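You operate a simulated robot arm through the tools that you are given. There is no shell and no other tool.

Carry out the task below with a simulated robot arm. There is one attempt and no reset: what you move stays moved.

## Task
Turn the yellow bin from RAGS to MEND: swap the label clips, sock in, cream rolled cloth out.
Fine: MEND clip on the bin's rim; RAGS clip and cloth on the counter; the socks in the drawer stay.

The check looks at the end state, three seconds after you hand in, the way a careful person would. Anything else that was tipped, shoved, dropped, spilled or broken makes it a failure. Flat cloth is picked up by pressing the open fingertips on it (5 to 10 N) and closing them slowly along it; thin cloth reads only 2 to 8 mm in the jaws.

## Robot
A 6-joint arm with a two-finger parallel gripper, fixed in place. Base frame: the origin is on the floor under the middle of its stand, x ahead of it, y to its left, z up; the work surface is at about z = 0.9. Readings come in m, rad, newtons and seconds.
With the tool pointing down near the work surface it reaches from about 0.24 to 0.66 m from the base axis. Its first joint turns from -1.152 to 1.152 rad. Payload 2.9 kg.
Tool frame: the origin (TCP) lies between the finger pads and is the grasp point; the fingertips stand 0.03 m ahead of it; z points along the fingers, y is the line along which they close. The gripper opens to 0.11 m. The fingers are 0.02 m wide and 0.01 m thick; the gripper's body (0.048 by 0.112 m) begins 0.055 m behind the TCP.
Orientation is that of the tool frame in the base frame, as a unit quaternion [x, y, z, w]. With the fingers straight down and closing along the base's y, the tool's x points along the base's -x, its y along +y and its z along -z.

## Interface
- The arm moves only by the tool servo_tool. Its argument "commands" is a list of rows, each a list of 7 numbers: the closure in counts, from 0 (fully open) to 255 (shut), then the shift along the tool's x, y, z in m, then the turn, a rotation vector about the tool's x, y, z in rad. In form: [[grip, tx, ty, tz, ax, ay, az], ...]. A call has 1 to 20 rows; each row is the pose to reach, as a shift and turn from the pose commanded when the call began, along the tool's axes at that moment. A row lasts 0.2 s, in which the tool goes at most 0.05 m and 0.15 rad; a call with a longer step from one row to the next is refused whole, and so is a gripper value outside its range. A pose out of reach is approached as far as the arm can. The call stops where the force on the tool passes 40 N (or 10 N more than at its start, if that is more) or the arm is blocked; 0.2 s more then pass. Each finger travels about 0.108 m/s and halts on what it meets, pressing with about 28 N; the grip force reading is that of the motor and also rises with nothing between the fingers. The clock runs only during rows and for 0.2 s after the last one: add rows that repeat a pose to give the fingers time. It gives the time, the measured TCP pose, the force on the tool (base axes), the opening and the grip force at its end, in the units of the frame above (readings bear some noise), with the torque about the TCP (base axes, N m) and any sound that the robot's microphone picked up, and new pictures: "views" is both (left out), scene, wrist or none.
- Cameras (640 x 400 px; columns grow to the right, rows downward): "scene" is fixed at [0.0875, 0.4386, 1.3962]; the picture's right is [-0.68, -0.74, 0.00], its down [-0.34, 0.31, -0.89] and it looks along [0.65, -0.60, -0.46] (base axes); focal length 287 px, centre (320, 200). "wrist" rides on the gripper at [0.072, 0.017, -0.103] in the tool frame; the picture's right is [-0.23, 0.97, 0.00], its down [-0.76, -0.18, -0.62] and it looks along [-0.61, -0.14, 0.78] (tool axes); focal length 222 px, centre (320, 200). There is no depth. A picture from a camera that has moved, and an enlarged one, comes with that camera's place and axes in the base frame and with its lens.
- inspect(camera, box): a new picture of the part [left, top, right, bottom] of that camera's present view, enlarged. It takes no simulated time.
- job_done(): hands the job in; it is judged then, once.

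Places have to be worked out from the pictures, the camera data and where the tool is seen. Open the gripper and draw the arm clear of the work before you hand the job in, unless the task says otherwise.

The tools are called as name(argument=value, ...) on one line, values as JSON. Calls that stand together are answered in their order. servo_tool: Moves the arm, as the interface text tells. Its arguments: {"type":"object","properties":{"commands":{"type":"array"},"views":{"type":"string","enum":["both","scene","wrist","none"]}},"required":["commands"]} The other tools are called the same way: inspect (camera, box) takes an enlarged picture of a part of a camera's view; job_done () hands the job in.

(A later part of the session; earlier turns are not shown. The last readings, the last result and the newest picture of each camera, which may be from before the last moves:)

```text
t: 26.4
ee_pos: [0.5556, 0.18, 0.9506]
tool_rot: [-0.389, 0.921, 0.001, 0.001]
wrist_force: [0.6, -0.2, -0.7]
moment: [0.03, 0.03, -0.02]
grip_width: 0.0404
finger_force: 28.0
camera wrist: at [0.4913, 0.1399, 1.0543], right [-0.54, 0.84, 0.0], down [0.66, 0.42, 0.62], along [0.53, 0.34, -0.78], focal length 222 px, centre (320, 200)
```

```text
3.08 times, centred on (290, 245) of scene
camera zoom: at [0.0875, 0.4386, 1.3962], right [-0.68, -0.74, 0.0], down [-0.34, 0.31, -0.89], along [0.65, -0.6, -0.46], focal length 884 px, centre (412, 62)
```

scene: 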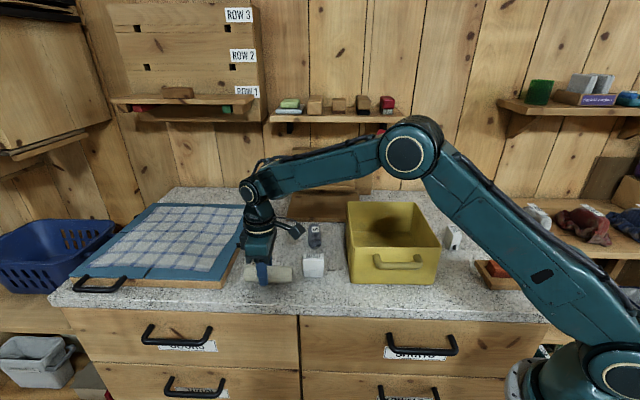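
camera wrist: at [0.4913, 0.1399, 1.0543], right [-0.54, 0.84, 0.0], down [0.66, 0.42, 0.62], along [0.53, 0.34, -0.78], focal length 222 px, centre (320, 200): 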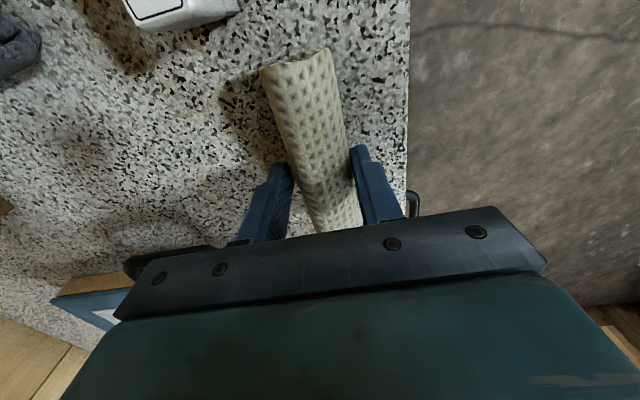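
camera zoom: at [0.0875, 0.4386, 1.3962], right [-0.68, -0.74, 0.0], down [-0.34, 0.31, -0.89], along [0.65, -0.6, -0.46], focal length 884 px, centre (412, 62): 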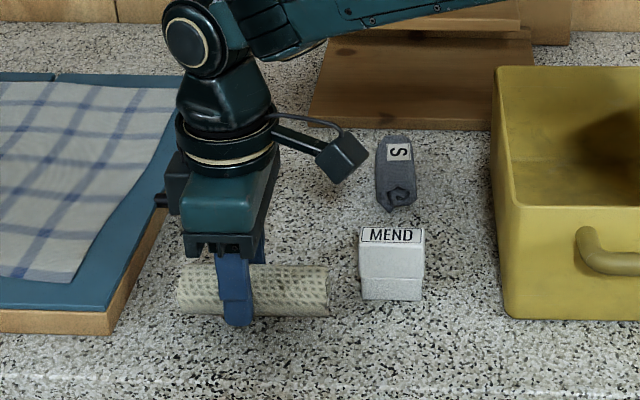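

The roll is just above clear counter between the board and MEND. I'll lower in small steps, watching for contact.

servo_tool(commands=[[235, 0, 0, 0.003, 0, 0, 0], [235, 0, 0, 0.006, 0, 0, 0], [235, 0, 0, 0.008, 0, 0, 0], [235, 0, 0, 0.008, 0, 0, 0]], views="none")

inspect(camera="scene", box=[230, 220, 310, 300])

```text
t: 27.4
ee_pos: [0.5542, 0.1813, 0.9422]
tool_rot: [-0.387, 0.922, 0.0, 0.001]
wrist_force: [0.1, 0.2, -0.8]
moment: [-0.04, 0.02, 0.0]
grip_width: 0.0399
finger_force: 28.5
```

```text
5.00 times, centred on (270, 260) of scene
camera zoom: at [0.0875, 0.4386, 1.3962], right [-0.68, -0.74, 0.0], down [-0.34, 0.31, -0.89], along [0.65, -0.6, -0.46], focal length 1436 px, centre (570, -100)
```

zoom: 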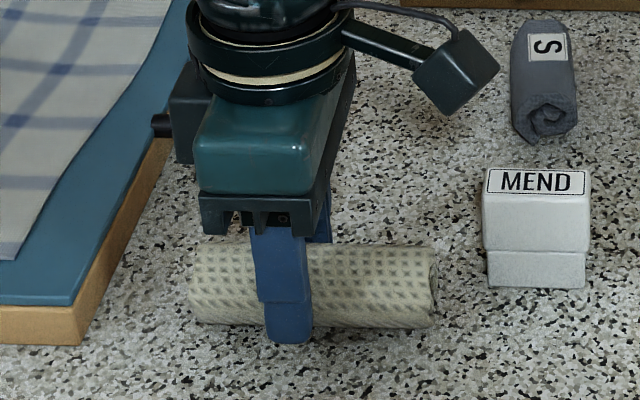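

No contact yet. I'll go on down in 1.5 mm steps.

servo_tool(commands=[[235, 0, 0, 0.0015, 0, 0, 0], [235, 0, 0, 0.003, 0, 0, 0], [235, 0, 0, 0.0045, 0, 0, 0], [235, 0, 0, 0.0045, 0, 0, 0]], views="none")

inspect(camera="scene", box=[230, 220, 310, 300])

```text
t: 28.4
ee_pos: [0.5532, 0.1795, 0.9377]
tool_rot: [-0.387, 0.922, 0.0, 0.0]
wrist_force: [0.6, -0.6, -0.6]
moment: [-0.02, 0.06, -0.01]
grip_width: 0.0401
finger_force: 27.7
```

```text
5.00 times, centred on (270, 260) of scene
camera zoom: at [0.0875, 0.4386, 1.3962], right [-0.68, -0.74, 0.0], down [-0.34, 0.31, -0.89], along [0.65, -0.6, -0.46], focal length 1436 px, centre (570, -100)
```

zoom: 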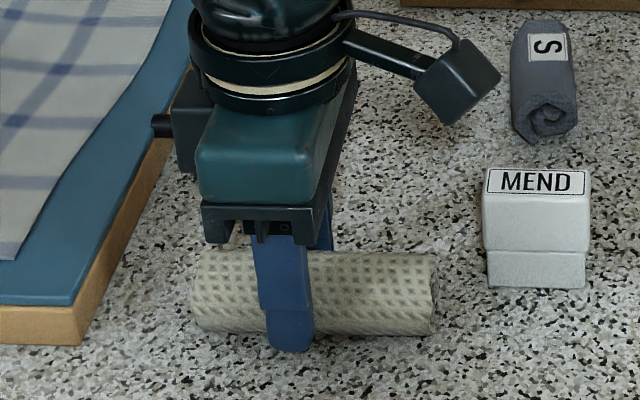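

Still no contact at z = 0.9377, and the tips are about 8 mm above the counter. I'll go another 3 mm in 1 mm steps.

servo_tool(commands=[[235, 0, 0, 0.001, 0, 0, 0], [235, 0, 0, 0.002, 0, 0, 0], [235, 0, 0, 0.003, 0, 0, 0], [235, 0, 0, 0.003, 0, 0, 0]], views="none")

inspect(camera="scene", box=[230, 220, 310, 300])

```text
t: 29.4
ee_pos: [0.5544, 0.1815, 0.9378]
tool_rot: [-0.388, 0.922, 0.0, 0.002]
wrist_force: [-1.6, -2.7, 17.1]
moment: [-0.19, 0.1, -0.13]
grip_width: 0.0404
finger_force: 27.7
```

```text
5.00 times, centred on (270, 260) of scene
camera zoom: at [0.0871, 0.4384, 1.3962], right [-0.68, -0.74, 0.0], down [-0.34, 0.31, -0.89], along [0.65, -0.6, -0.46], focal length 1436 px, centre (570, -100)
```

zoom: 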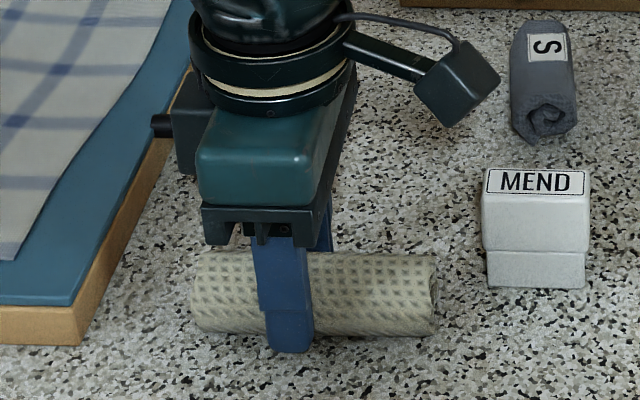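

Contact (17 N): the roll is on the counter. I'll ease up 2 mm, open slowly, and rise straight up.

servo_tool(commands=[[235, 0, 0, -0.001, 0, 0, 0], [235, 0, 0, -0.002, 0, 0, 0], [160, 0, 0, -0.002, 0, 0, 0], [150, 0, 0, -0.002, 0, 0, 0], [140, 0, 0, -0.002, 0, 0, 0], [125, 0, 0, -0.002, 0, 0, 0], [105, 0, 0, -0.002, 0, 0, 0], [85, 0, 0, -0.002, 0, 0, 0], [85, 0, 0, -0.015, 0, 0, 0], [85, 0, 0, -0.04, 0, 0, 0], [85, 0, 0, -0.075, 0, 0, 0], [85, 0, 0, -0.11, 0, 0, 0], [85, 0, 0, -0.14, 0, 0, 0]], views="both")

inspect(camera="scene", box=[220, 200, 360, 300])

```text
t: 32.2
ee_pos: [0.5537, 0.1788, 1.0777]
tool_rot: [-0.387, 0.922, 0.0, 0.0]
wrist_force: [0.0, -0.4, -0.5]
moment: [-0.04, 0.02, 0.05]
grip_width: 0.0732
finger_force: 0.1
camera wrist: at [0.4911, 0.1382, 1.1811], right [-0.54, 0.84, 0.0], down [0.66, 0.42, 0.62], along [0.53, 0.34, -0.78], focal length 222 px, centre (320, 200)
```

scene: 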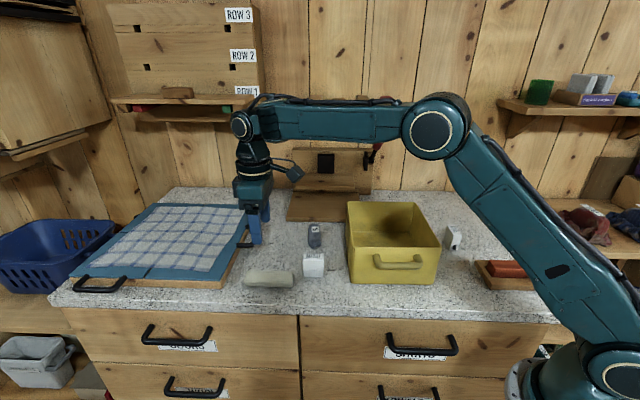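
wrist: 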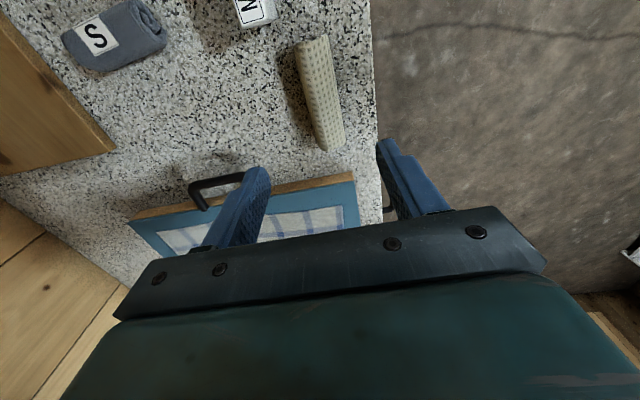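

```text
4.00 times, centred on (290, 250) of scene
camera zoom: at [0.0875, 0.4386, 1.3962], right [-0.68, -0.74, 0.0], down [-0.34, 0.31, -0.89], along [0.65, -0.6, -0.46], focal length 1149 px, centre (440, 0)
```

zoom: 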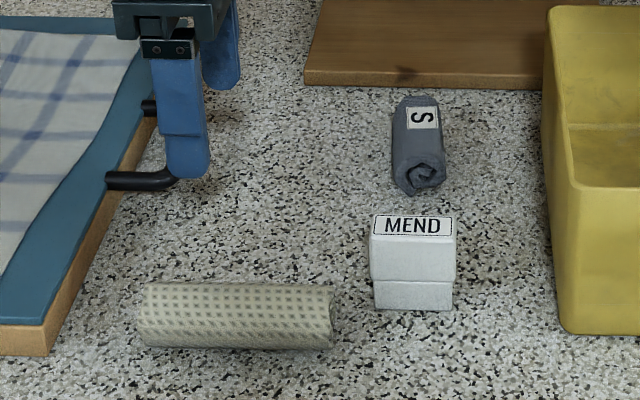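

The cloth is lying still on the counter. Now MEND: I'll move above it with the same yaw, the fingers closing across its 26 mm thickness, and measure before lowering.

servo_tool(commands=[[100, 0.036, -0.013, 0, 0, 0, 0], [116, 0.072, -0.026, 0, 0, 0, 0], [116, 0.1072, -0.039, 0, 0, 0, 0], [116, 0.1072, -0.039, 0, 0, 0, 0]], views="both")

inspect(camera="wrist", box=[220, 60, 420, 220])

inspect(camera="scene", box=[280, 200, 360, 300])

```text
t: 33.2
ee_pos: [0.5068, 0.0758, 1.0748]
tool_rot: [-0.388, 0.922, 0.0, 0.0]
wrist_force: [1.0, -0.2, -0.1]
moment: [-0.01, -0.02, 0.0]
grip_width: 0.0603
finger_force: 0.1
camera wrist: at [0.4432, 0.0355, 1.1779], right [-0.54, 0.84, 0.0], down [0.66, 0.42, 0.62], along [0.53, 0.34, -0.78], focal length 222 px, centre (320, 200)
```

scene: 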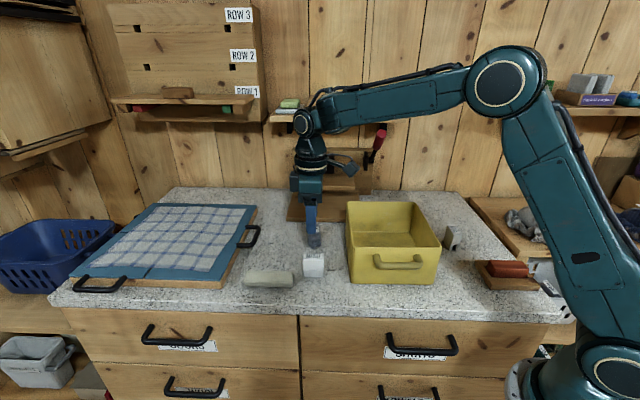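
wrist: 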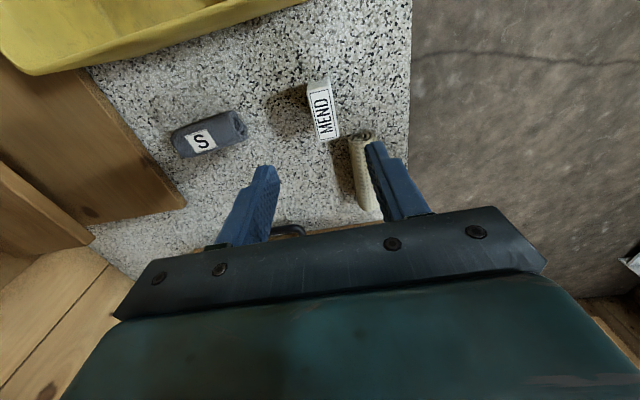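

```text
2.50 times, centred on (320, 140) of wrist
camera zoom: at [0.4432, 0.0355, 1.1779], right [-0.54, 0.84, 0.0], down [0.66, 0.42, 0.62], along [0.53, 0.34, -0.78], focal length 555 px, centre (320, 350)
```

zoom: 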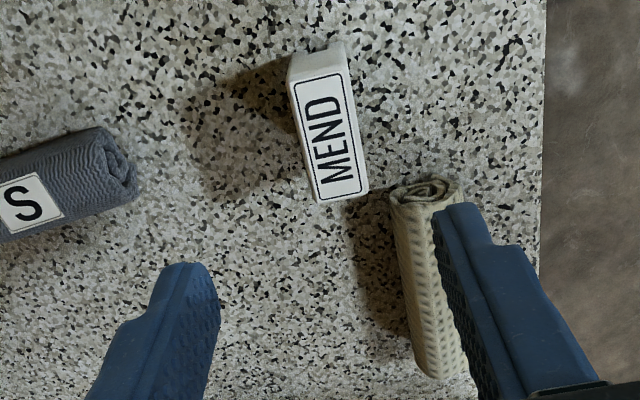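

```text
4.00 times, centred on (320, 250) of scene
camera zoom: at [0.0875, 0.4386, 1.3962], right [-0.68, -0.74, 0.0], down [-0.34, 0.31, -0.89], along [0.65, -0.6, -0.46], focal length 1149 px, centre (320, 0)
```

zoom: 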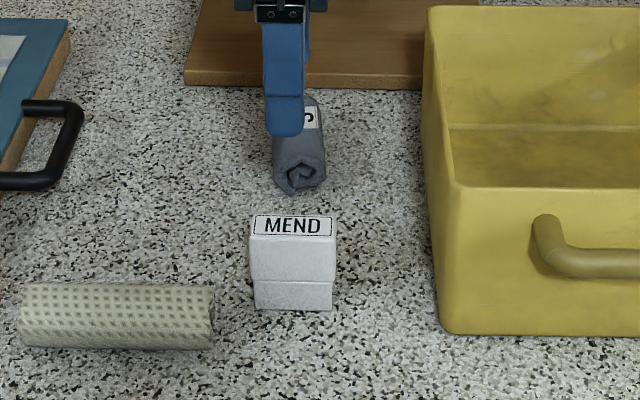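

MEND's centre is about (0.503, 0.0765), 3 mm toward tool +y, aligned with the tool within about 1°. I'll shift to match and lower to z = 0.945 with a 60 mm opening, the same relative grip height as for RAGS.

servo_tool(commands=[[116, 0.002, 0.003, 0.025, 0, 0, 0], [116, 0.002, 0.003, 0.055, 0, 0, 0], [116, 0.002, 0.003, 0.085, 0, 0, 0], [116, 0.002, 0.003, 0.11, 0, 0, 0], [116, 0.002, 0.003, 0.123, 0, 0, 0], [116, 0.002, 0.003, 0.13, 0, 0, 0], [116, 0.002, 0.003, 0.13, 0, 0, 0]], views="both")

inspect(camera="wrist", box=[220, 90, 420, 230])

inspect(camera="scene", box=[280, 200, 360, 300])

```text
t: 34.8
ee_pos: [0.504, 0.0777, 0.9469]
tool_rot: [-0.388, 0.922, 0.0, 0.0]
wrist_force: [0.2, -0.4, 0.1]
moment: [-0.01, -0.01, -0.02]
grip_width: 0.0599
finger_force: 0.0
camera wrist: at [0.4409, 0.0371, 1.0501], right [-0.54, 0.84, 0.0], down [0.66, 0.42, 0.62], along [0.53, 0.34, -0.78], focal length 222 px, centre (320, 200)
```

scene: 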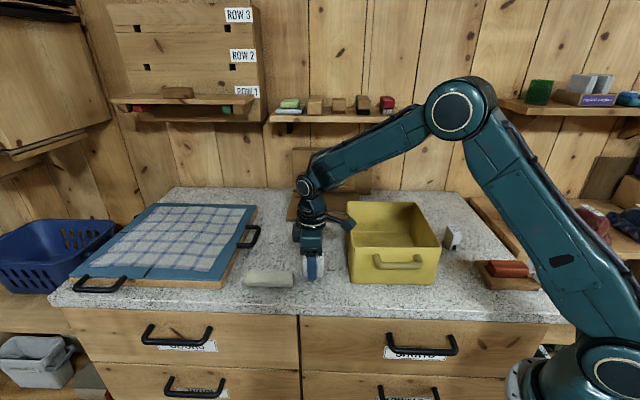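
wrist: 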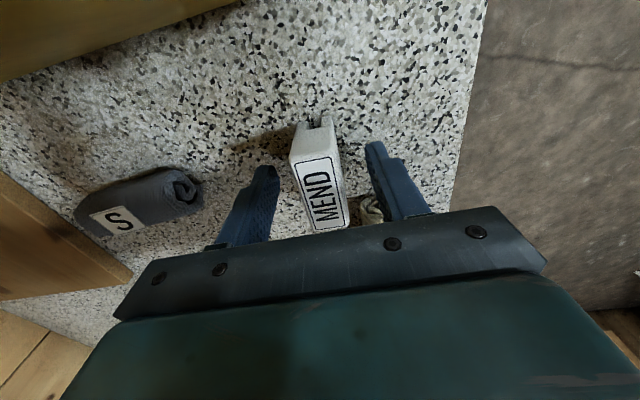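

```text
2.86 times, centred on (320, 160) of wrist
camera zoom: at [0.4409, 0.0371, 1.0501], right [-0.54, 0.84, 0.0], down [0.66, 0.42, 0.62], along [0.53, 0.34, -0.78], focal length 635 px, centre (320, 314)
```

zoom: 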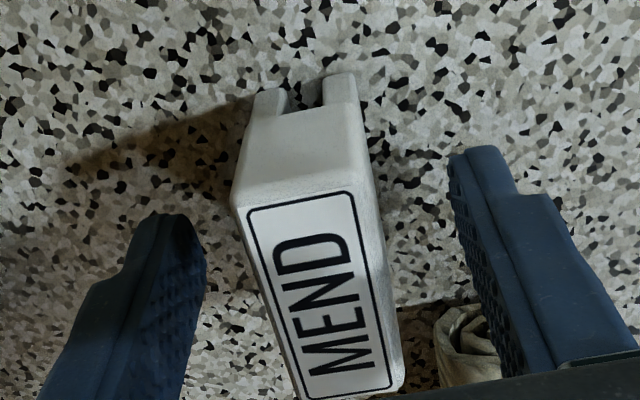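

```text
4.00 times, centred on (320, 250) of scene
camera zoom: at [0.0875, 0.4386, 1.3962], right [-0.68, -0.74, 0.0], down [-0.34, 0.31, -0.89], along [0.65, -0.6, -0.46], focal length 1149 px, centre (320, 0)
```

zoom: 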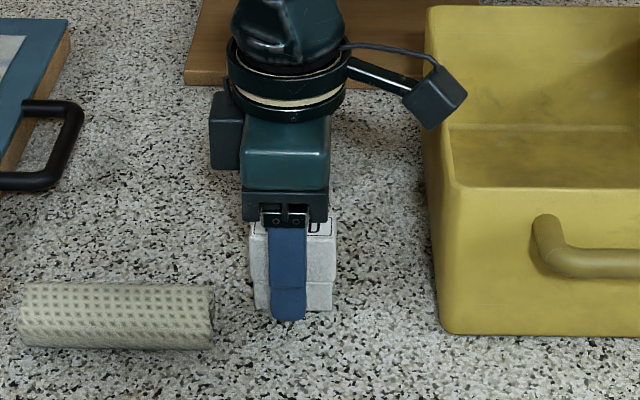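

MEND is centred between the fingers. I'll shift 4 mm along its length as with RAGS, lower 1 mm and close slowly.

servo_tool(commands=[[130, 0.004, 0, 0.001, 0, 0, 0], [150, 0.004, 0, 0.001, 0, 0, 0], [165, 0.004, 0, 0.001, 0, 0, 0], [180, 0.004, 0, 0.001, 0, 0, 0], [190, 0.004, 0, 0.001, 0, 0, 0], [200, 0.004, 0, 0.001, 0, 0, 0], [220, 0.004, 0, 0.001, 0, 0, 0], [255, 0.004, 0, 0.001, 0, 0, 0], [255, 0.004, 0, 0.001, 0, 0, 0]], views="wrist")

inspect(camera="wrist", box=[220, 90, 420, 230])

```text
t: 36.8
ee_pos: [0.5008, 0.0752, 0.9441]
tool_rot: [-0.388, 0.922, 0.001, 0.001]
wrist_force: [-1.3, -0.2, 0.5]
moment: [0.02, 0.02, 0.01]
grip_width: 0.023
finger_force: 28.2
camera wrist: at [0.438, 0.0346, 1.0488], right [-0.54, 0.84, 0.0], down [0.66, 0.42, 0.62], along [0.53, 0.34, -0.78], focal length 222 px, centre (320, 200)
```

wrist: 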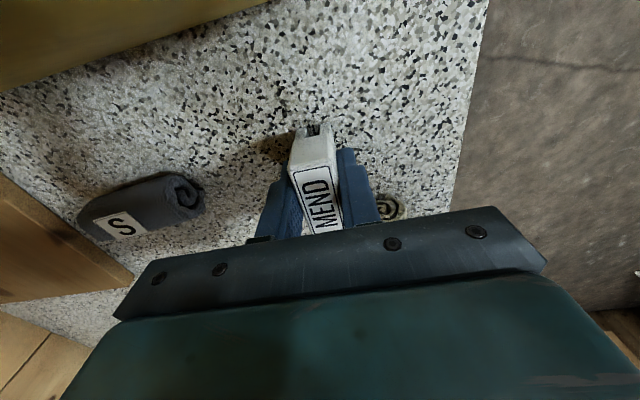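

```text
2.86 times, centred on (320, 160) of wrist
camera zoom: at [0.438, 0.0346, 1.0488], right [-0.54, 0.84, 0.0], down [0.66, 0.42, 0.62], along [0.53, 0.34, -0.78], focal length 635 px, centre (320, 314)
```

zoom: 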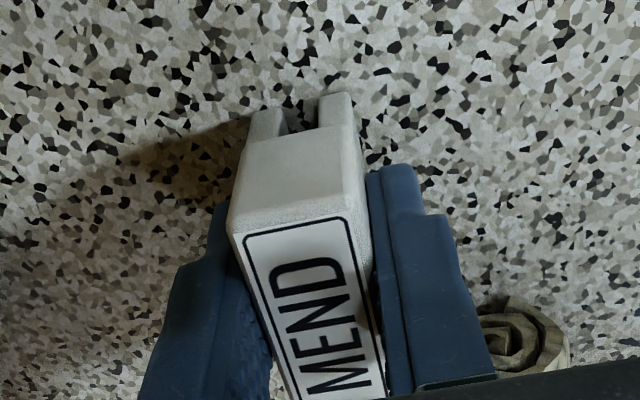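

MEND sits in the jaws exactly as RAGS did (23 mm wide, same image position). I'll lift it to about z = 1.14, then swing over the right wall with the 90° yaw, ending above the spot where RAGS sat.

servo_tool(commands=[[255, 0, 0, -0.01, 0, 0, 0], [255, 0, 0, -0.03, 0, 0, 0], [255, 0, 0, -0.07, 0, 0, 0], [255, 0, 0, -0.115, 0, 0, 0], [255, 0, 0, -0.16, 0, 0, 0], [255, 0, 0, -0.19, 0, 0, 0], [255, 0.0236, -0.0063, -0.19, 0, 0, 0.131], [255, 0.0472, -0.0125, -0.19, 0, 0, 0.262], [255, 0.0708, -0.0188, -0.19, 0, 0, 0.393], [255, 0.0944, -0.0251, -0.19, 0, 0, 0.524], [255, 0.118, -0.0313, -0.19, 0, 0, 0.655], [255, 0.1416, -0.0376, -0.19, 0, 0, 0.786], [255, 0.1652, -0.0439, -0.19, 0, 0, 0.917], [255, 0.1888, -0.0501, -0.19, 0, 0, 1.048], [255, 0.2124, -0.0564, -0.19, 0, 0, 1.179], [255, 0.236, -0.0627, -0.19, 0, 0, 1.31], [255, 0.2596, -0.0689, -0.19, 0, 0, 1.441], [255, 0.2832, -0.0752, -0.19, 0, 0, 1.571], [255, 0.2832, -0.0752, -0.19, 0, 0, 1.571]], views="both")

inspect(camera="wrist", box=[180, 0, 460, 240])

inspect(camera="scene", box=[340, 130, 500, 300])

```text
t: 40.8
ee_pos: [0.3563, -0.1806, 1.1339]
tool_rot: [0.379, 0.925, 0.001, 0.0]
wrist_force: [0.5, -0.7, -0.1]
moment: [-0.01, -0.01, -0.02]
grip_width: 0.023
finger_force: 28.4
camera wrist: at [0.3167, -0.1194, 1.2381], right [0.84, 0.54, 0.0], down [0.42, -0.66, 0.62], along [0.33, -0.53, -0.78], focal length 222 px, centre (320, 200)
```

scene: 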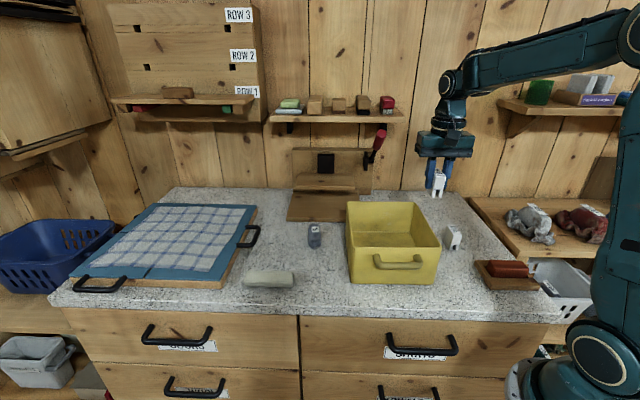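
wrist: 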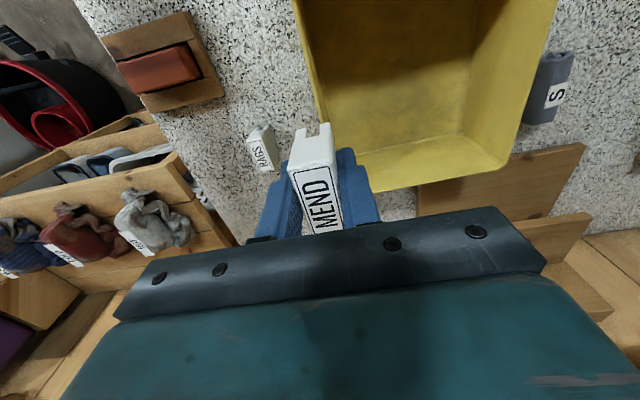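

```text
1.67 times, centred on (320, 120) of wrist
camera zoom: at [0.3167, -0.1194, 1.2381], right [0.84, 0.54, 0.0], down [0.42, -0.66, 0.62], along [0.33, -0.53, -0.78], focal length 370 px, centre (320, 333)
```

zoom: 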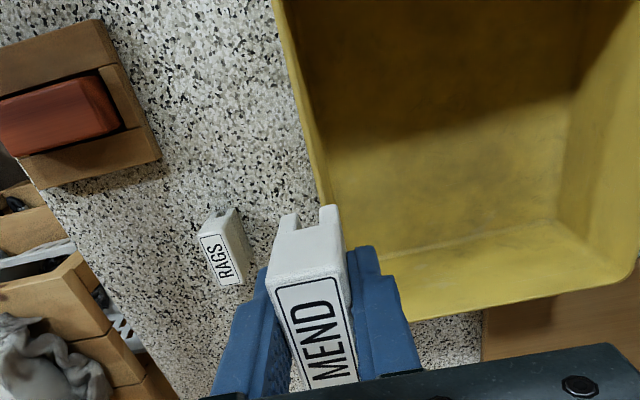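

```text
2.35 times, centred on (420, 215) of scene
camera zoom: at [0.0875, 0.4386, 1.3962], right [-0.68, -0.74, 0.0], down [-0.34, 0.31, -0.89], along [0.65, -0.6, -0.46], focal length 676 px, centre (85, 165)
```

zoom: 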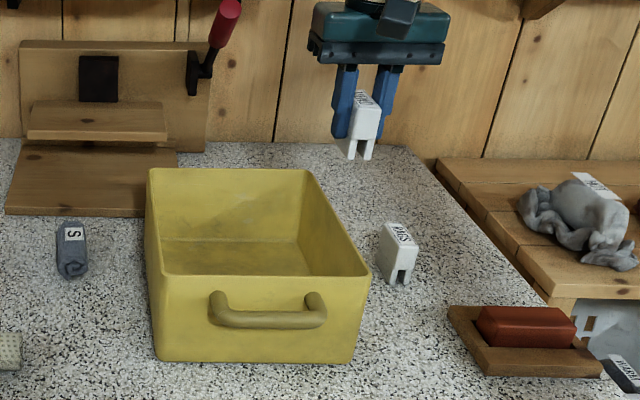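

The pose matches the one after lifting RAGS within 1 mm. I'll lower to about z = 1.062, just above engagement with the rim, and check the alignment.

servo_tool(commands=[[255, 0, 0, 0.02, 0, 0, 0], [255, 0, 0, 0.04, 0, 0, 0], [255, 0, 0, 0.058, 0, 0, 0], [255, 0, 0, 0.07, 0, 0, 0], [255, 0, 0, 0.07, 0, 0, 0]], views="none")

inspect(camera="wrist", box=[220, 60, 420, 200])

inspect(camera="scene", box=[400, 180, 460, 240])

```text
t: 42.0
ee_pos: [0.3561, -0.1829, 1.0626]
tool_rot: [0.378, 0.926, 0.001, 0.0]
wrist_force: [-0.6, 0.0, -0.4]
moment: [0.01, -0.03, -0.01]
grip_width: 0.0232
finger_force: 28.2
```

```text
2.86 times, centred on (320, 130) of wrist
camera zoom: at [0.316, -0.1195, 1.1673], right [0.84, 0.54, 0.0], down [0.42, -0.66, 0.62], along [0.34, -0.53, -0.78], focal length 635 px, centre (320, 400)
```

zoom: 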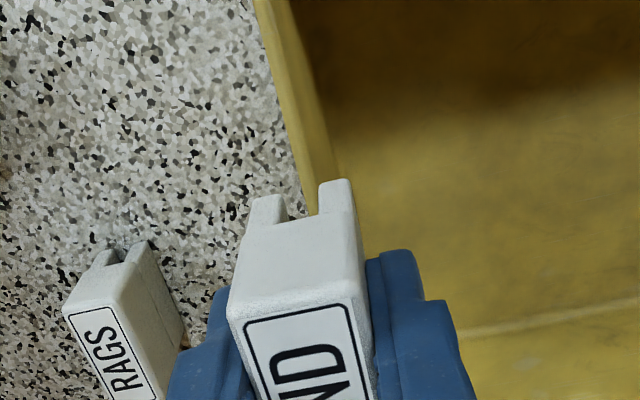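

```text
6.67 times, centred on (430, 210) of scene
camera zoom: at [0.0875, 0.4386, 1.3962], right [-0.68, -0.74, 0.0], down [-0.34, 0.31, -0.89], along [0.65, -0.6, -0.46], focal length 1914 px, centre (-413, 133)
```

zoom: 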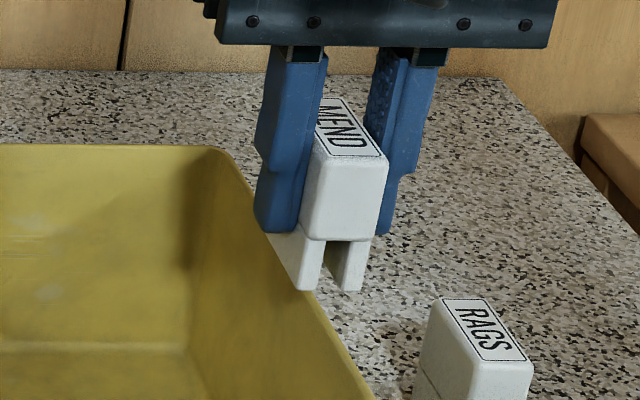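

The reading (y -0.183), the scene view and the wrist view all show the slot is about 2.5 mm too far outward (tool -y) from the rim. I'll shift +2.5 mm in tool y and check again before engaging.

servo_tool(commands=[[255, 0, 0.0015, 0, 0, 0, 0], [255, 0, 0.0025, 0, 0, 0, 0], [255, 0, 0.0025, 0, 0, 0, 0], [255, 0, 0.0025, 0, 0, 0, 0]], views="none")

inspect(camera="wrist", box=[260, 60, 360, 130])

inspect(camera="scene", box=[400, 180, 460, 240])

```text
t: 43.0
ee_pos: [0.3587, -0.1796, 1.0628]
tool_rot: [0.378, 0.926, 0.001, 0.0]
wrist_force: [-0.7, -0.5, 0.1]
moment: [0.03, 0.04, 0.0]
grip_width: 0.023
finger_force: 28.5
```

```text
5.71 times, centred on (310, 95) of wrist
camera zoom: at [0.3178, -0.1172, 1.1677], right [0.84, 0.54, 0.0], down [0.42, -0.66, 0.62], along [0.34, -0.53, -0.78], focal length 1269 px, centre (377, 800)
```

zoom: 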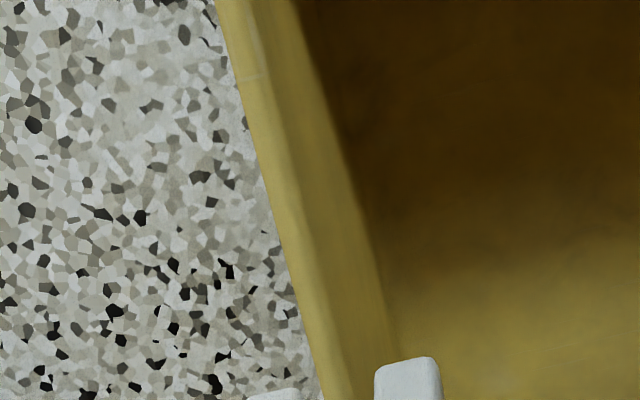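

```text
6.67 times, centred on (430, 210) of scene
camera zoom: at [0.0875, 0.4386, 1.3962], right [-0.68, -0.74, 0.0], down [-0.34, 0.31, -0.89], along [0.65, -0.6, -0.46], focal length 1914 px, centre (-413, 133)
```

zoom: 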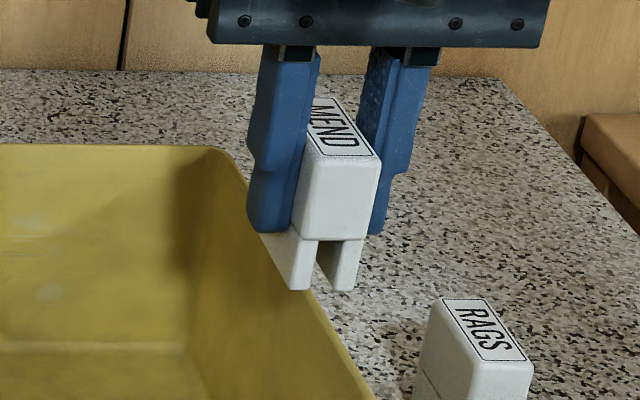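

The offset now looks close, but I want a clearer look at where the legs lie against the rim before engaging.

inspect(camera="wrist", box=[280, 95, 350, 145])

inspect(camera="scene", box=[420, 200, 450, 230])

servo_tool(commands=[[255, 0, 0, 0, 0, 0, 0], [255, 0, 0, 0, 0, 0, 0]], views="none")

servo_tool(commands=[[255, 0, 0, 0, 0, 0, 0], [255, 0, 0, 0, 0, 0, 0]], views="none")

```text
8.00 times, centred on (315, 120) of wrist
camera zoom: at [0.3178, -0.1172, 1.1677], right [0.84, 0.54, 0.0], down [0.42, -0.66, 0.62], along [0.34, -0.53, -0.78], focal length 1777 px, centre (360, 840)
```

zoom: 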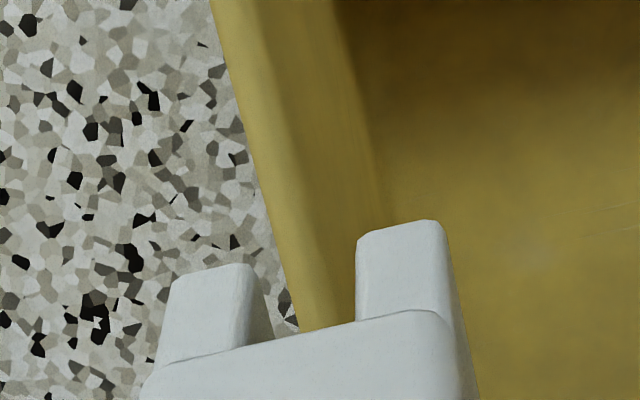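

```text
13.33 times, centred on (435, 215) of scene
camera zoom: at [0.0875, 0.4386, 1.3962], right [-0.68, -0.74, 0.0], down [-0.34, 0.31, -0.89], along [0.65, -0.6, -0.46], focal length 3829 px, centre (-1213, 0)
```

zoom: 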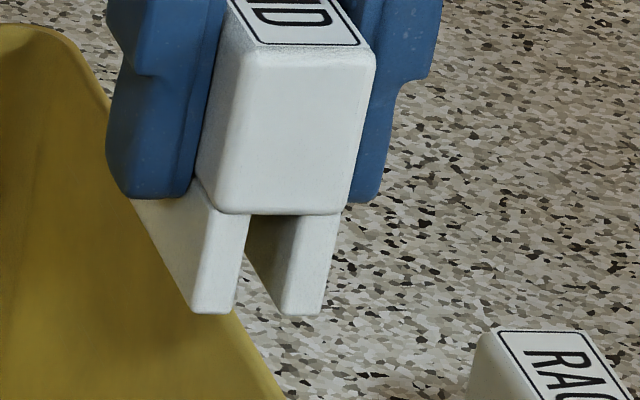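

```text
t: 43.6
ee_pos: [0.3587, -0.1787, 1.064]
tool_rot: [0.378, 0.926, 0.0, 0.0]
wrist_force: [0.1, -0.3, -0.6]
moment: [0.02, -0.02, 0.04]
grip_width: 0.0231
finger_force: 27.7
```

```text
t: 44.2
ee_pos: [0.3588, -0.1797, 1.0628]
tool_rot: [0.378, 0.926, 0.001, 0.0]
wrist_force: [0.7, 0.0, -1.0]
moment: [0.01, -0.01, 0.02]
grip_width: 0.023
finger_force: 28.2
```

The wrist view shows the rim between the legs, slightly closer to the outer leg, and the averaged readings suggest I'm about 1.5 mm inward of the RAGS seat. I'll shift 1.2 mm outward and lower in small steps to about 1.050, where the slot should start to straddle the rim, checking the force.

servo_tool(commands=[[255, 0.001, -0.0012, 0, 0, 0, 0], [255, 0.001, -0.0012, 0.003, 0, 0, 0], [255, 0.001, -0.0012, 0.006, 0, 0, 0], [255, 0.001, -0.0012, 0.009, 0, 0, 0], [255, 0.001, -0.0012, 0.012, 0, 0, 0], [255, 0.001, -0.0012, 0.012, 0, 0, 0]], views="none")

inspect(camera="wrist", box=[280, 95, 350, 145])

inspect(camera="scene", box=[420, 200, 450, 230])

```text
t: 45.6
ee_pos: [0.3554, -0.179, 1.0511]
tool_rot: [0.377, 0.926, 0.001, 0.0]
wrist_force: [-0.2, -0.1, -0.3]
moment: [0.02, 0.02, 0.02]
grip_width: 0.023
finger_force: 27.5
```

```text
8.00 times, centred on (315, 120) of wrist
camera zoom: at [0.3158, -0.1169, 1.1555], right [0.84, 0.54, 0.0], down [0.42, -0.66, 0.62], along [0.34, -0.53, -0.78], focal length 1777 px, centre (360, 840)
```

zoom: 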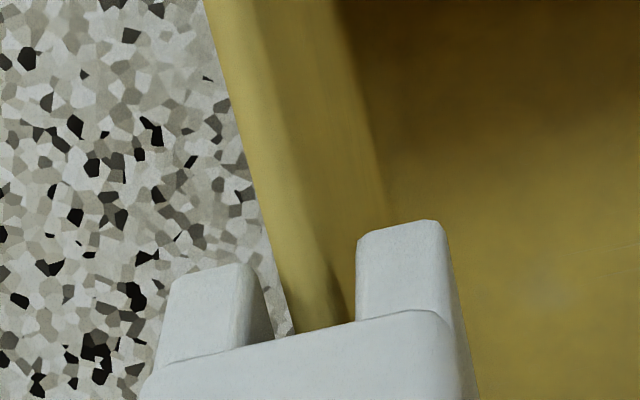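

```text
13.33 times, centred on (435, 215) of scene
camera zoom: at [0.0875, 0.4386, 1.3962], right [-0.68, -0.74, 0.0], down [-0.34, 0.31, -0.89], along [0.65, -0.6, -0.46], focal length 3829 px, centre (-1213, 0)
```

zoom: 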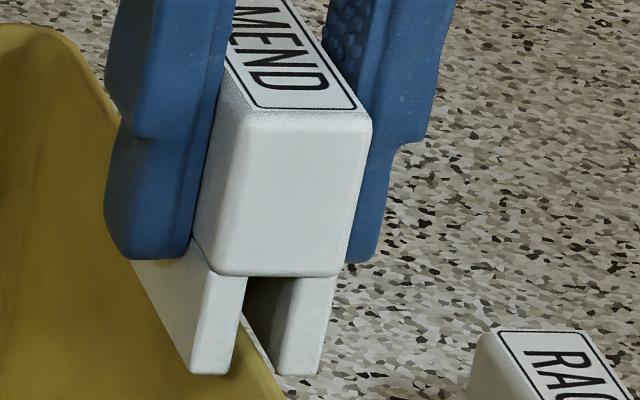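

There's no contact force, and the rim passes between the legs in both views. I'll go on down slowly toward the seat height of 1.034.

servo_tool(commands=[[255, 0, 0, 0.002, 0, 0, 0], [255, 0, 0, 0.004, 0, 0, 0], [255, 0, 0, 0.006, 0, 0, 0], [255, 0, 0, 0.008, 0, 0, 0], [255, 0, 0, 0.01, 0, 0, 0], [255, 0, 0, 0.01, 0, 0, 0]], views="none")

inspect(camera="wrist", box=[280, 95, 350, 145])

inspect(camera="scene", box=[415, 205, 445, 235])

```text
t: 47.0
ee_pos: [0.3562, -0.1798, 1.0416]
tool_rot: [0.378, 0.926, 0.0, 0.001]
wrist_force: [0.3, 0.2, -0.1]
moment: [-0.01, -0.02, -0.01]
grip_width: 0.0231
finger_force: 27.6
```

```text
8.00 times, centred on (315, 120) of wrist
camera zoom: at [0.316, -0.1166, 1.1457], right [0.84, 0.54, 0.0], down [0.42, -0.66, 0.62], along [0.34, -0.53, -0.78], focal length 1777 px, centre (360, 840)
```

zoom: 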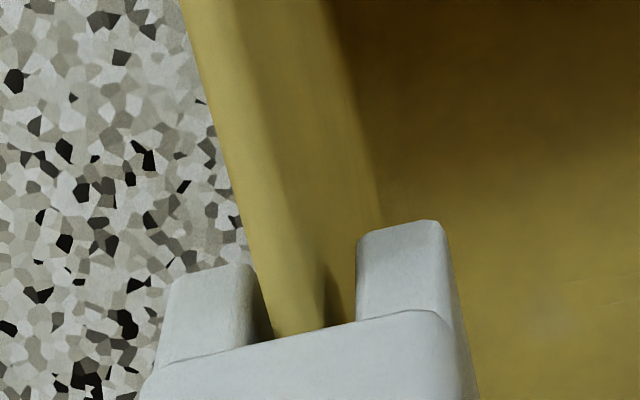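

```text
13.33 times, centred on (430, 220) of scene
camera zoom: at [0.0875, 0.4386, 1.3962], right [-0.68, -0.74, 0.0], down [-0.34, 0.31, -0.89], along [0.65, -0.6, -0.46], focal length 3829 px, centre (-1147, -67)
```

zoom: 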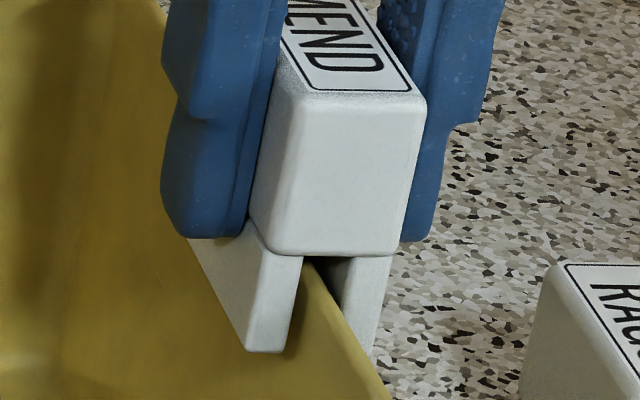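

The legs straddle the wall with no force. I'll lower the last 7–8 mm in 1.5 mm steps until it seats.

servo_tool(commands=[[255, 0, 0, 0.0015, 0, 0, 0], [255, 0, 0, 0.003, 0, 0, 0], [255, 0, 0, 0.0045, 0, 0, 0], [255, 0, 0, 0.006, 0, 0, 0], [255, 0, 0, 0.0068, 0, 0, 0], [255, 0, 0, 0.0068, 0, 0, 0]], views="none")

inspect(camera="scene", box=[415, 205, 445, 235])

```text
t: 48.4
ee_pos: [0.3567, -0.1809, 1.0351]
tool_rot: [0.378, 0.926, 0.001, 0.0]
wrist_force: [-0.1, 0.1, -0.9]
moment: [-0.02, 0.01, 0.0]
grip_width: 0.023
finger_force: 27.3
```

```text
13.33 times, centred on (430, 220) of scene
camera zoom: at [0.0875, 0.4386, 1.3962], right [-0.68, -0.74, 0.0], down [-0.34, 0.31, -0.89], along [0.65, -0.6, -0.46], focal length 3829 px, centre (-1147, -67)
```

zoom: 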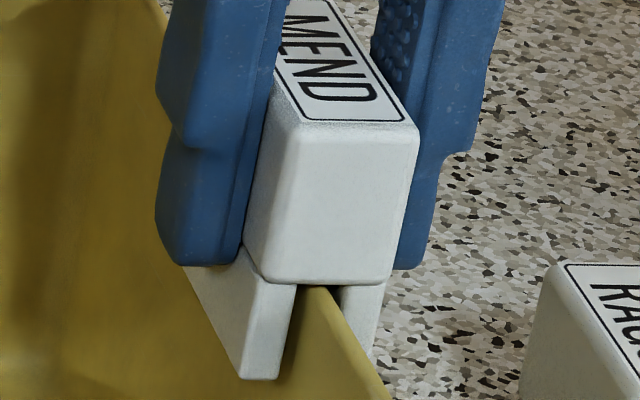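

The rim is almost at the top of the slot. I'll lower about 2 mm more to feel the seat.

servo_tool(commands=[[255, 0, 0, 0.001, 0, 0, 0], [255, 0, 0, 0.0018, 0, 0, 0], [255, 0, 0, 0.0018, 0, 0, 0]], views="none")

inspect(camera="scene", box=[415, 205, 445, 235])

```text
t: 49.2
ee_pos: [0.3563, -0.1795, 1.0341]
tool_rot: [0.377, 0.926, 0.001, 0.001]
wrist_force: [-0.2, -0.5, -0.1]
moment: [-0.01, 0.0, 0.03]
grip_width: 0.0229
finger_force: 27.6
```

```text
13.33 times, centred on (430, 220) of scene
camera zoom: at [0.0875, 0.4386, 1.3962], right [-0.68, -0.74, 0.0], down [-0.34, 0.31, -0.89], along [0.65, -0.6, -0.46], focal length 3829 px, centre (-1147, -67)
```

zoom: 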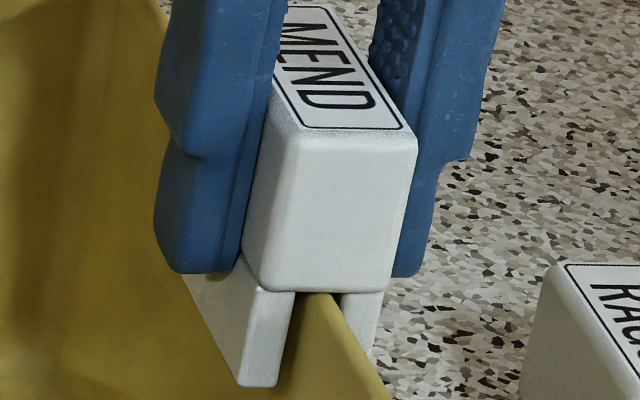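

It's about at the seat. One more millimetre should give contact.

servo_tool(commands=[[255, 0, 0, 0.001, 0, 0, 0], [255, 0, 0, 0.001, 0, 0, 0]], views="none")

```text
t: 49.8
ee_pos: [0.3568, -0.1807, 1.0334]
tool_rot: [0.377, 0.926, 0.001, 0.002]
wrist_force: [-0.4, 1.1, 5.3]
moment: [0.02, 0.03, 0.02]
grip_width: 0.0231
finger_force: 27.9
```

The clip is seated with 5 N on the rim. I'll open slowly and rise straight up.

servo_tool(commands=[[205, 0, 0, 0, 0, 0, 0], [198, 0, 0, 0, 0, 0, 0], [192, 0, 0, 0, 0, 0, 0], [185, 0, 0, 0, 0, 0, 0], [170, 0, 0, 0, 0, 0, 0], [150, 0, 0, 0, 0, 0, 0], [125, 0, 0, 0, 0, 0, 0], [125, 0, 0, -0.01, 0, 0, 0], [125, 0, 0, -0.03, 0, 0, 0], [125, 0, 0, -0.06, 0, 0, 0], [125, 0, 0, -0.1, 0, 0, 0], [125, 0, 0, -0.1, 0, 0, 0]], views="both")

inspect(camera="scene", box=[340, 180, 480, 300])

inspect(camera="scene", box=[415, 205, 445, 235])

inspect(camera="wrist", box=[240, 0, 600, 200])

```text
t: 52.4
ee_pos: [0.3565, -0.1792, 1.1337]
tool_rot: [0.378, 0.926, 0.0, 0.0]
wrist_force: [-0.1, -0.3, 0.6]
moment: [0.0, 0.02, 0.0]
grip_width: 0.0559
finger_force: 0.0
camera wrist: at [0.3159, -0.1167, 1.2378], right [0.84, 0.54, 0.0], down [0.42, -0.66, 0.62], along [0.34, -0.53, -0.78], focal length 222 px, centre (320, 200)
```

scene: 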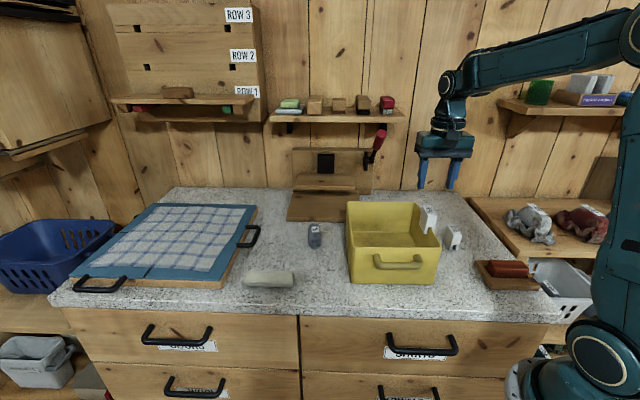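
wrist: 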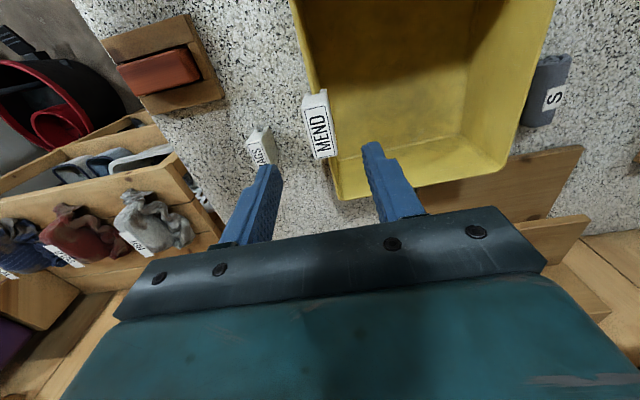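

```text
3.33 times, centred on (410, 240) of scene
camera zoom: at [0.0875, 0.4386, 1.3962], right [-0.68, -0.74, 0.0], down [-0.34, 0.31, -0.89], along [0.65, -0.6, -0.46], focal length 957 px, centre (20, 67)
```

zoom: 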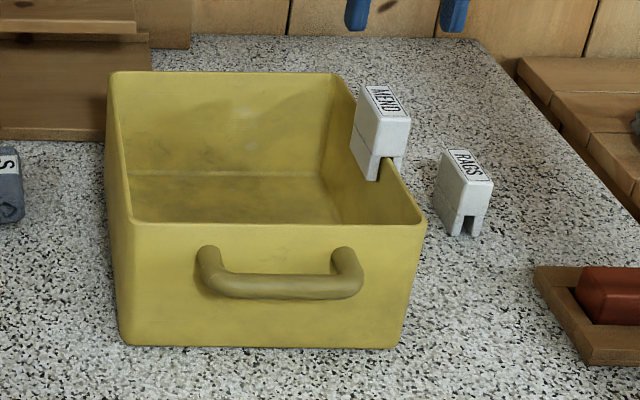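

```text
13.33 times, centred on (430, 220) of scene
camera zoom: at [0.0875, 0.4386, 1.3962], right [-0.68, -0.74, 0.0], down [-0.34, 0.31, -0.89], along [0.65, -0.6, -0.46], focal length 3829 px, centre (-1147, -67)
```

zoom: 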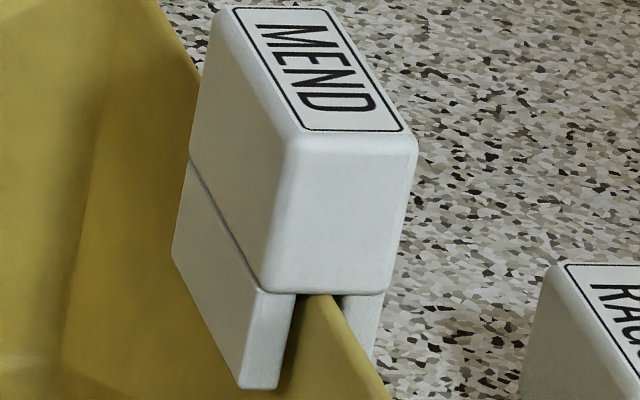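

```text
1.78 times, centred on (420, 100) of wrist
camera zoom: at [0.3159, -0.1167, 1.2378], right [0.84, 0.54, 0.0], down [0.42, -0.66, 0.62], along [0.34, -0.53, -0.78], focal length 395 px, centre (142, 378)
```

zoom: 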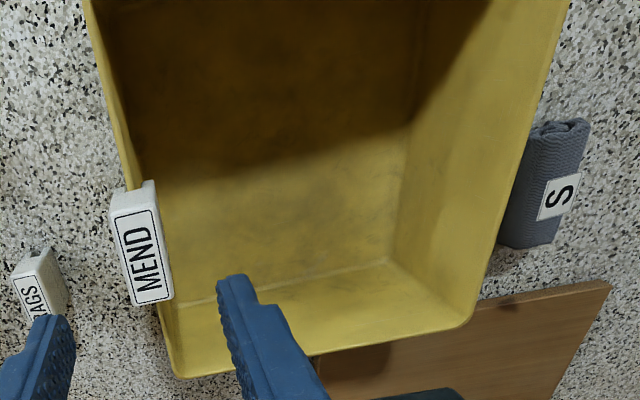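

MEND is properly seated on the rim and the bin hasn't moved. Next is the sock at about (0.607, -0.019), with its axis near -38°. I'll move above it, turning the tool about 6° to match.

servo_tool(commands=[[125, -0.0092, 0.0413, 0, 0, 0, -0.014], [125, -0.0185, 0.0826, 0, 0, 0, -0.029], [125, -0.0277, 0.1239, 0.003, 0, 0, -0.043], [110, -0.037, 0.1652, 0.006, 0, 0, -0.057], [100, -0.0462, 0.2065, 0.01, 0, 0, -0.071], [100, -0.0555, 0.2478, 0.015, 0, 0, -0.086], [100, -0.0647, 0.2891, 0.02, 0, 0, -0.1], [100, -0.0647, 0.2891, 0.02, 0, 0, -0.1]], views="both")

inspect(camera="wrist", box=[220, 40, 420, 200])

inspect(camera="scene", box=[280, 190, 360, 260])

```text
t: 54.2
ee_pos: [0.604, -0.0183, 1.1142]
tool_rot: [0.332, 0.943, 0.0, 0.0]
wrist_force: [1.2, 0.2, -0.6]
moment: [0.04, 0.01, 0.01]
grip_width: 0.0667
finger_force: 0.0
camera wrist: at [0.5585, 0.0414, 1.2184], right [0.79, 0.62, 0.0], down [0.48, -0.61, 0.62], along [0.39, -0.49, -0.78], focal length 222 px, centre (320, 200)
```

scene: 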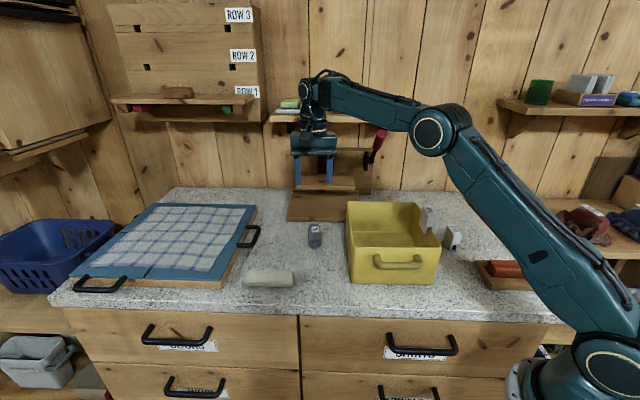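
wrist: 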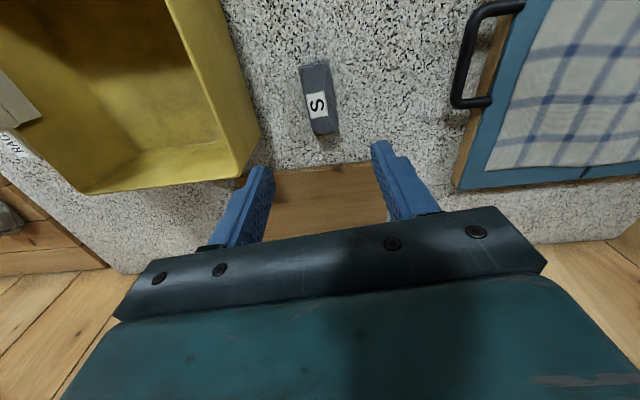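

```text
2.50 times, centred on (320, 120) of wrist
camera zoom: at [0.5585, 0.0414, 1.2184], right [0.79, 0.62, 0.0], down [0.48, -0.61, 0.62], along [0.39, -0.49, -0.78], focal length 555 px, centre (320, 400)
```

zoom: 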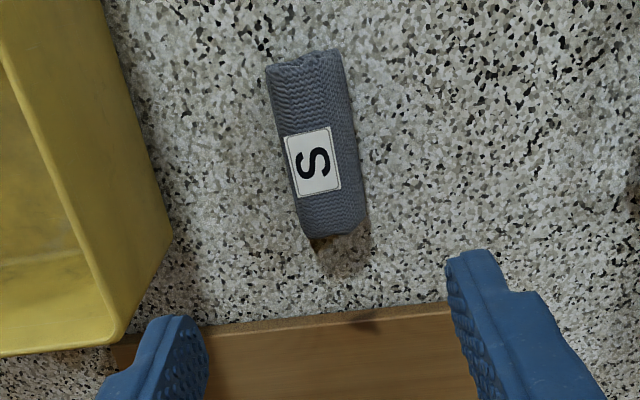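

```text
5.71 times, centred on (320, 225) of scene
camera zoom: at [0.0875, 0.4386, 1.3962], right [-0.68, -0.74, 0.0], down [-0.34, 0.31, -0.89], along [0.65, -0.6, -0.46], focal length 1641 px, centre (320, 57)
```

zoom: 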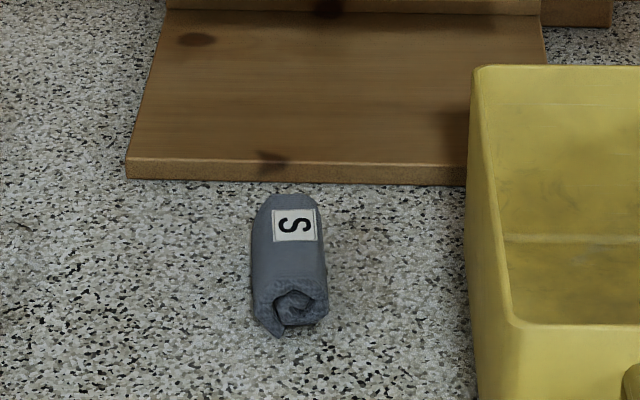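

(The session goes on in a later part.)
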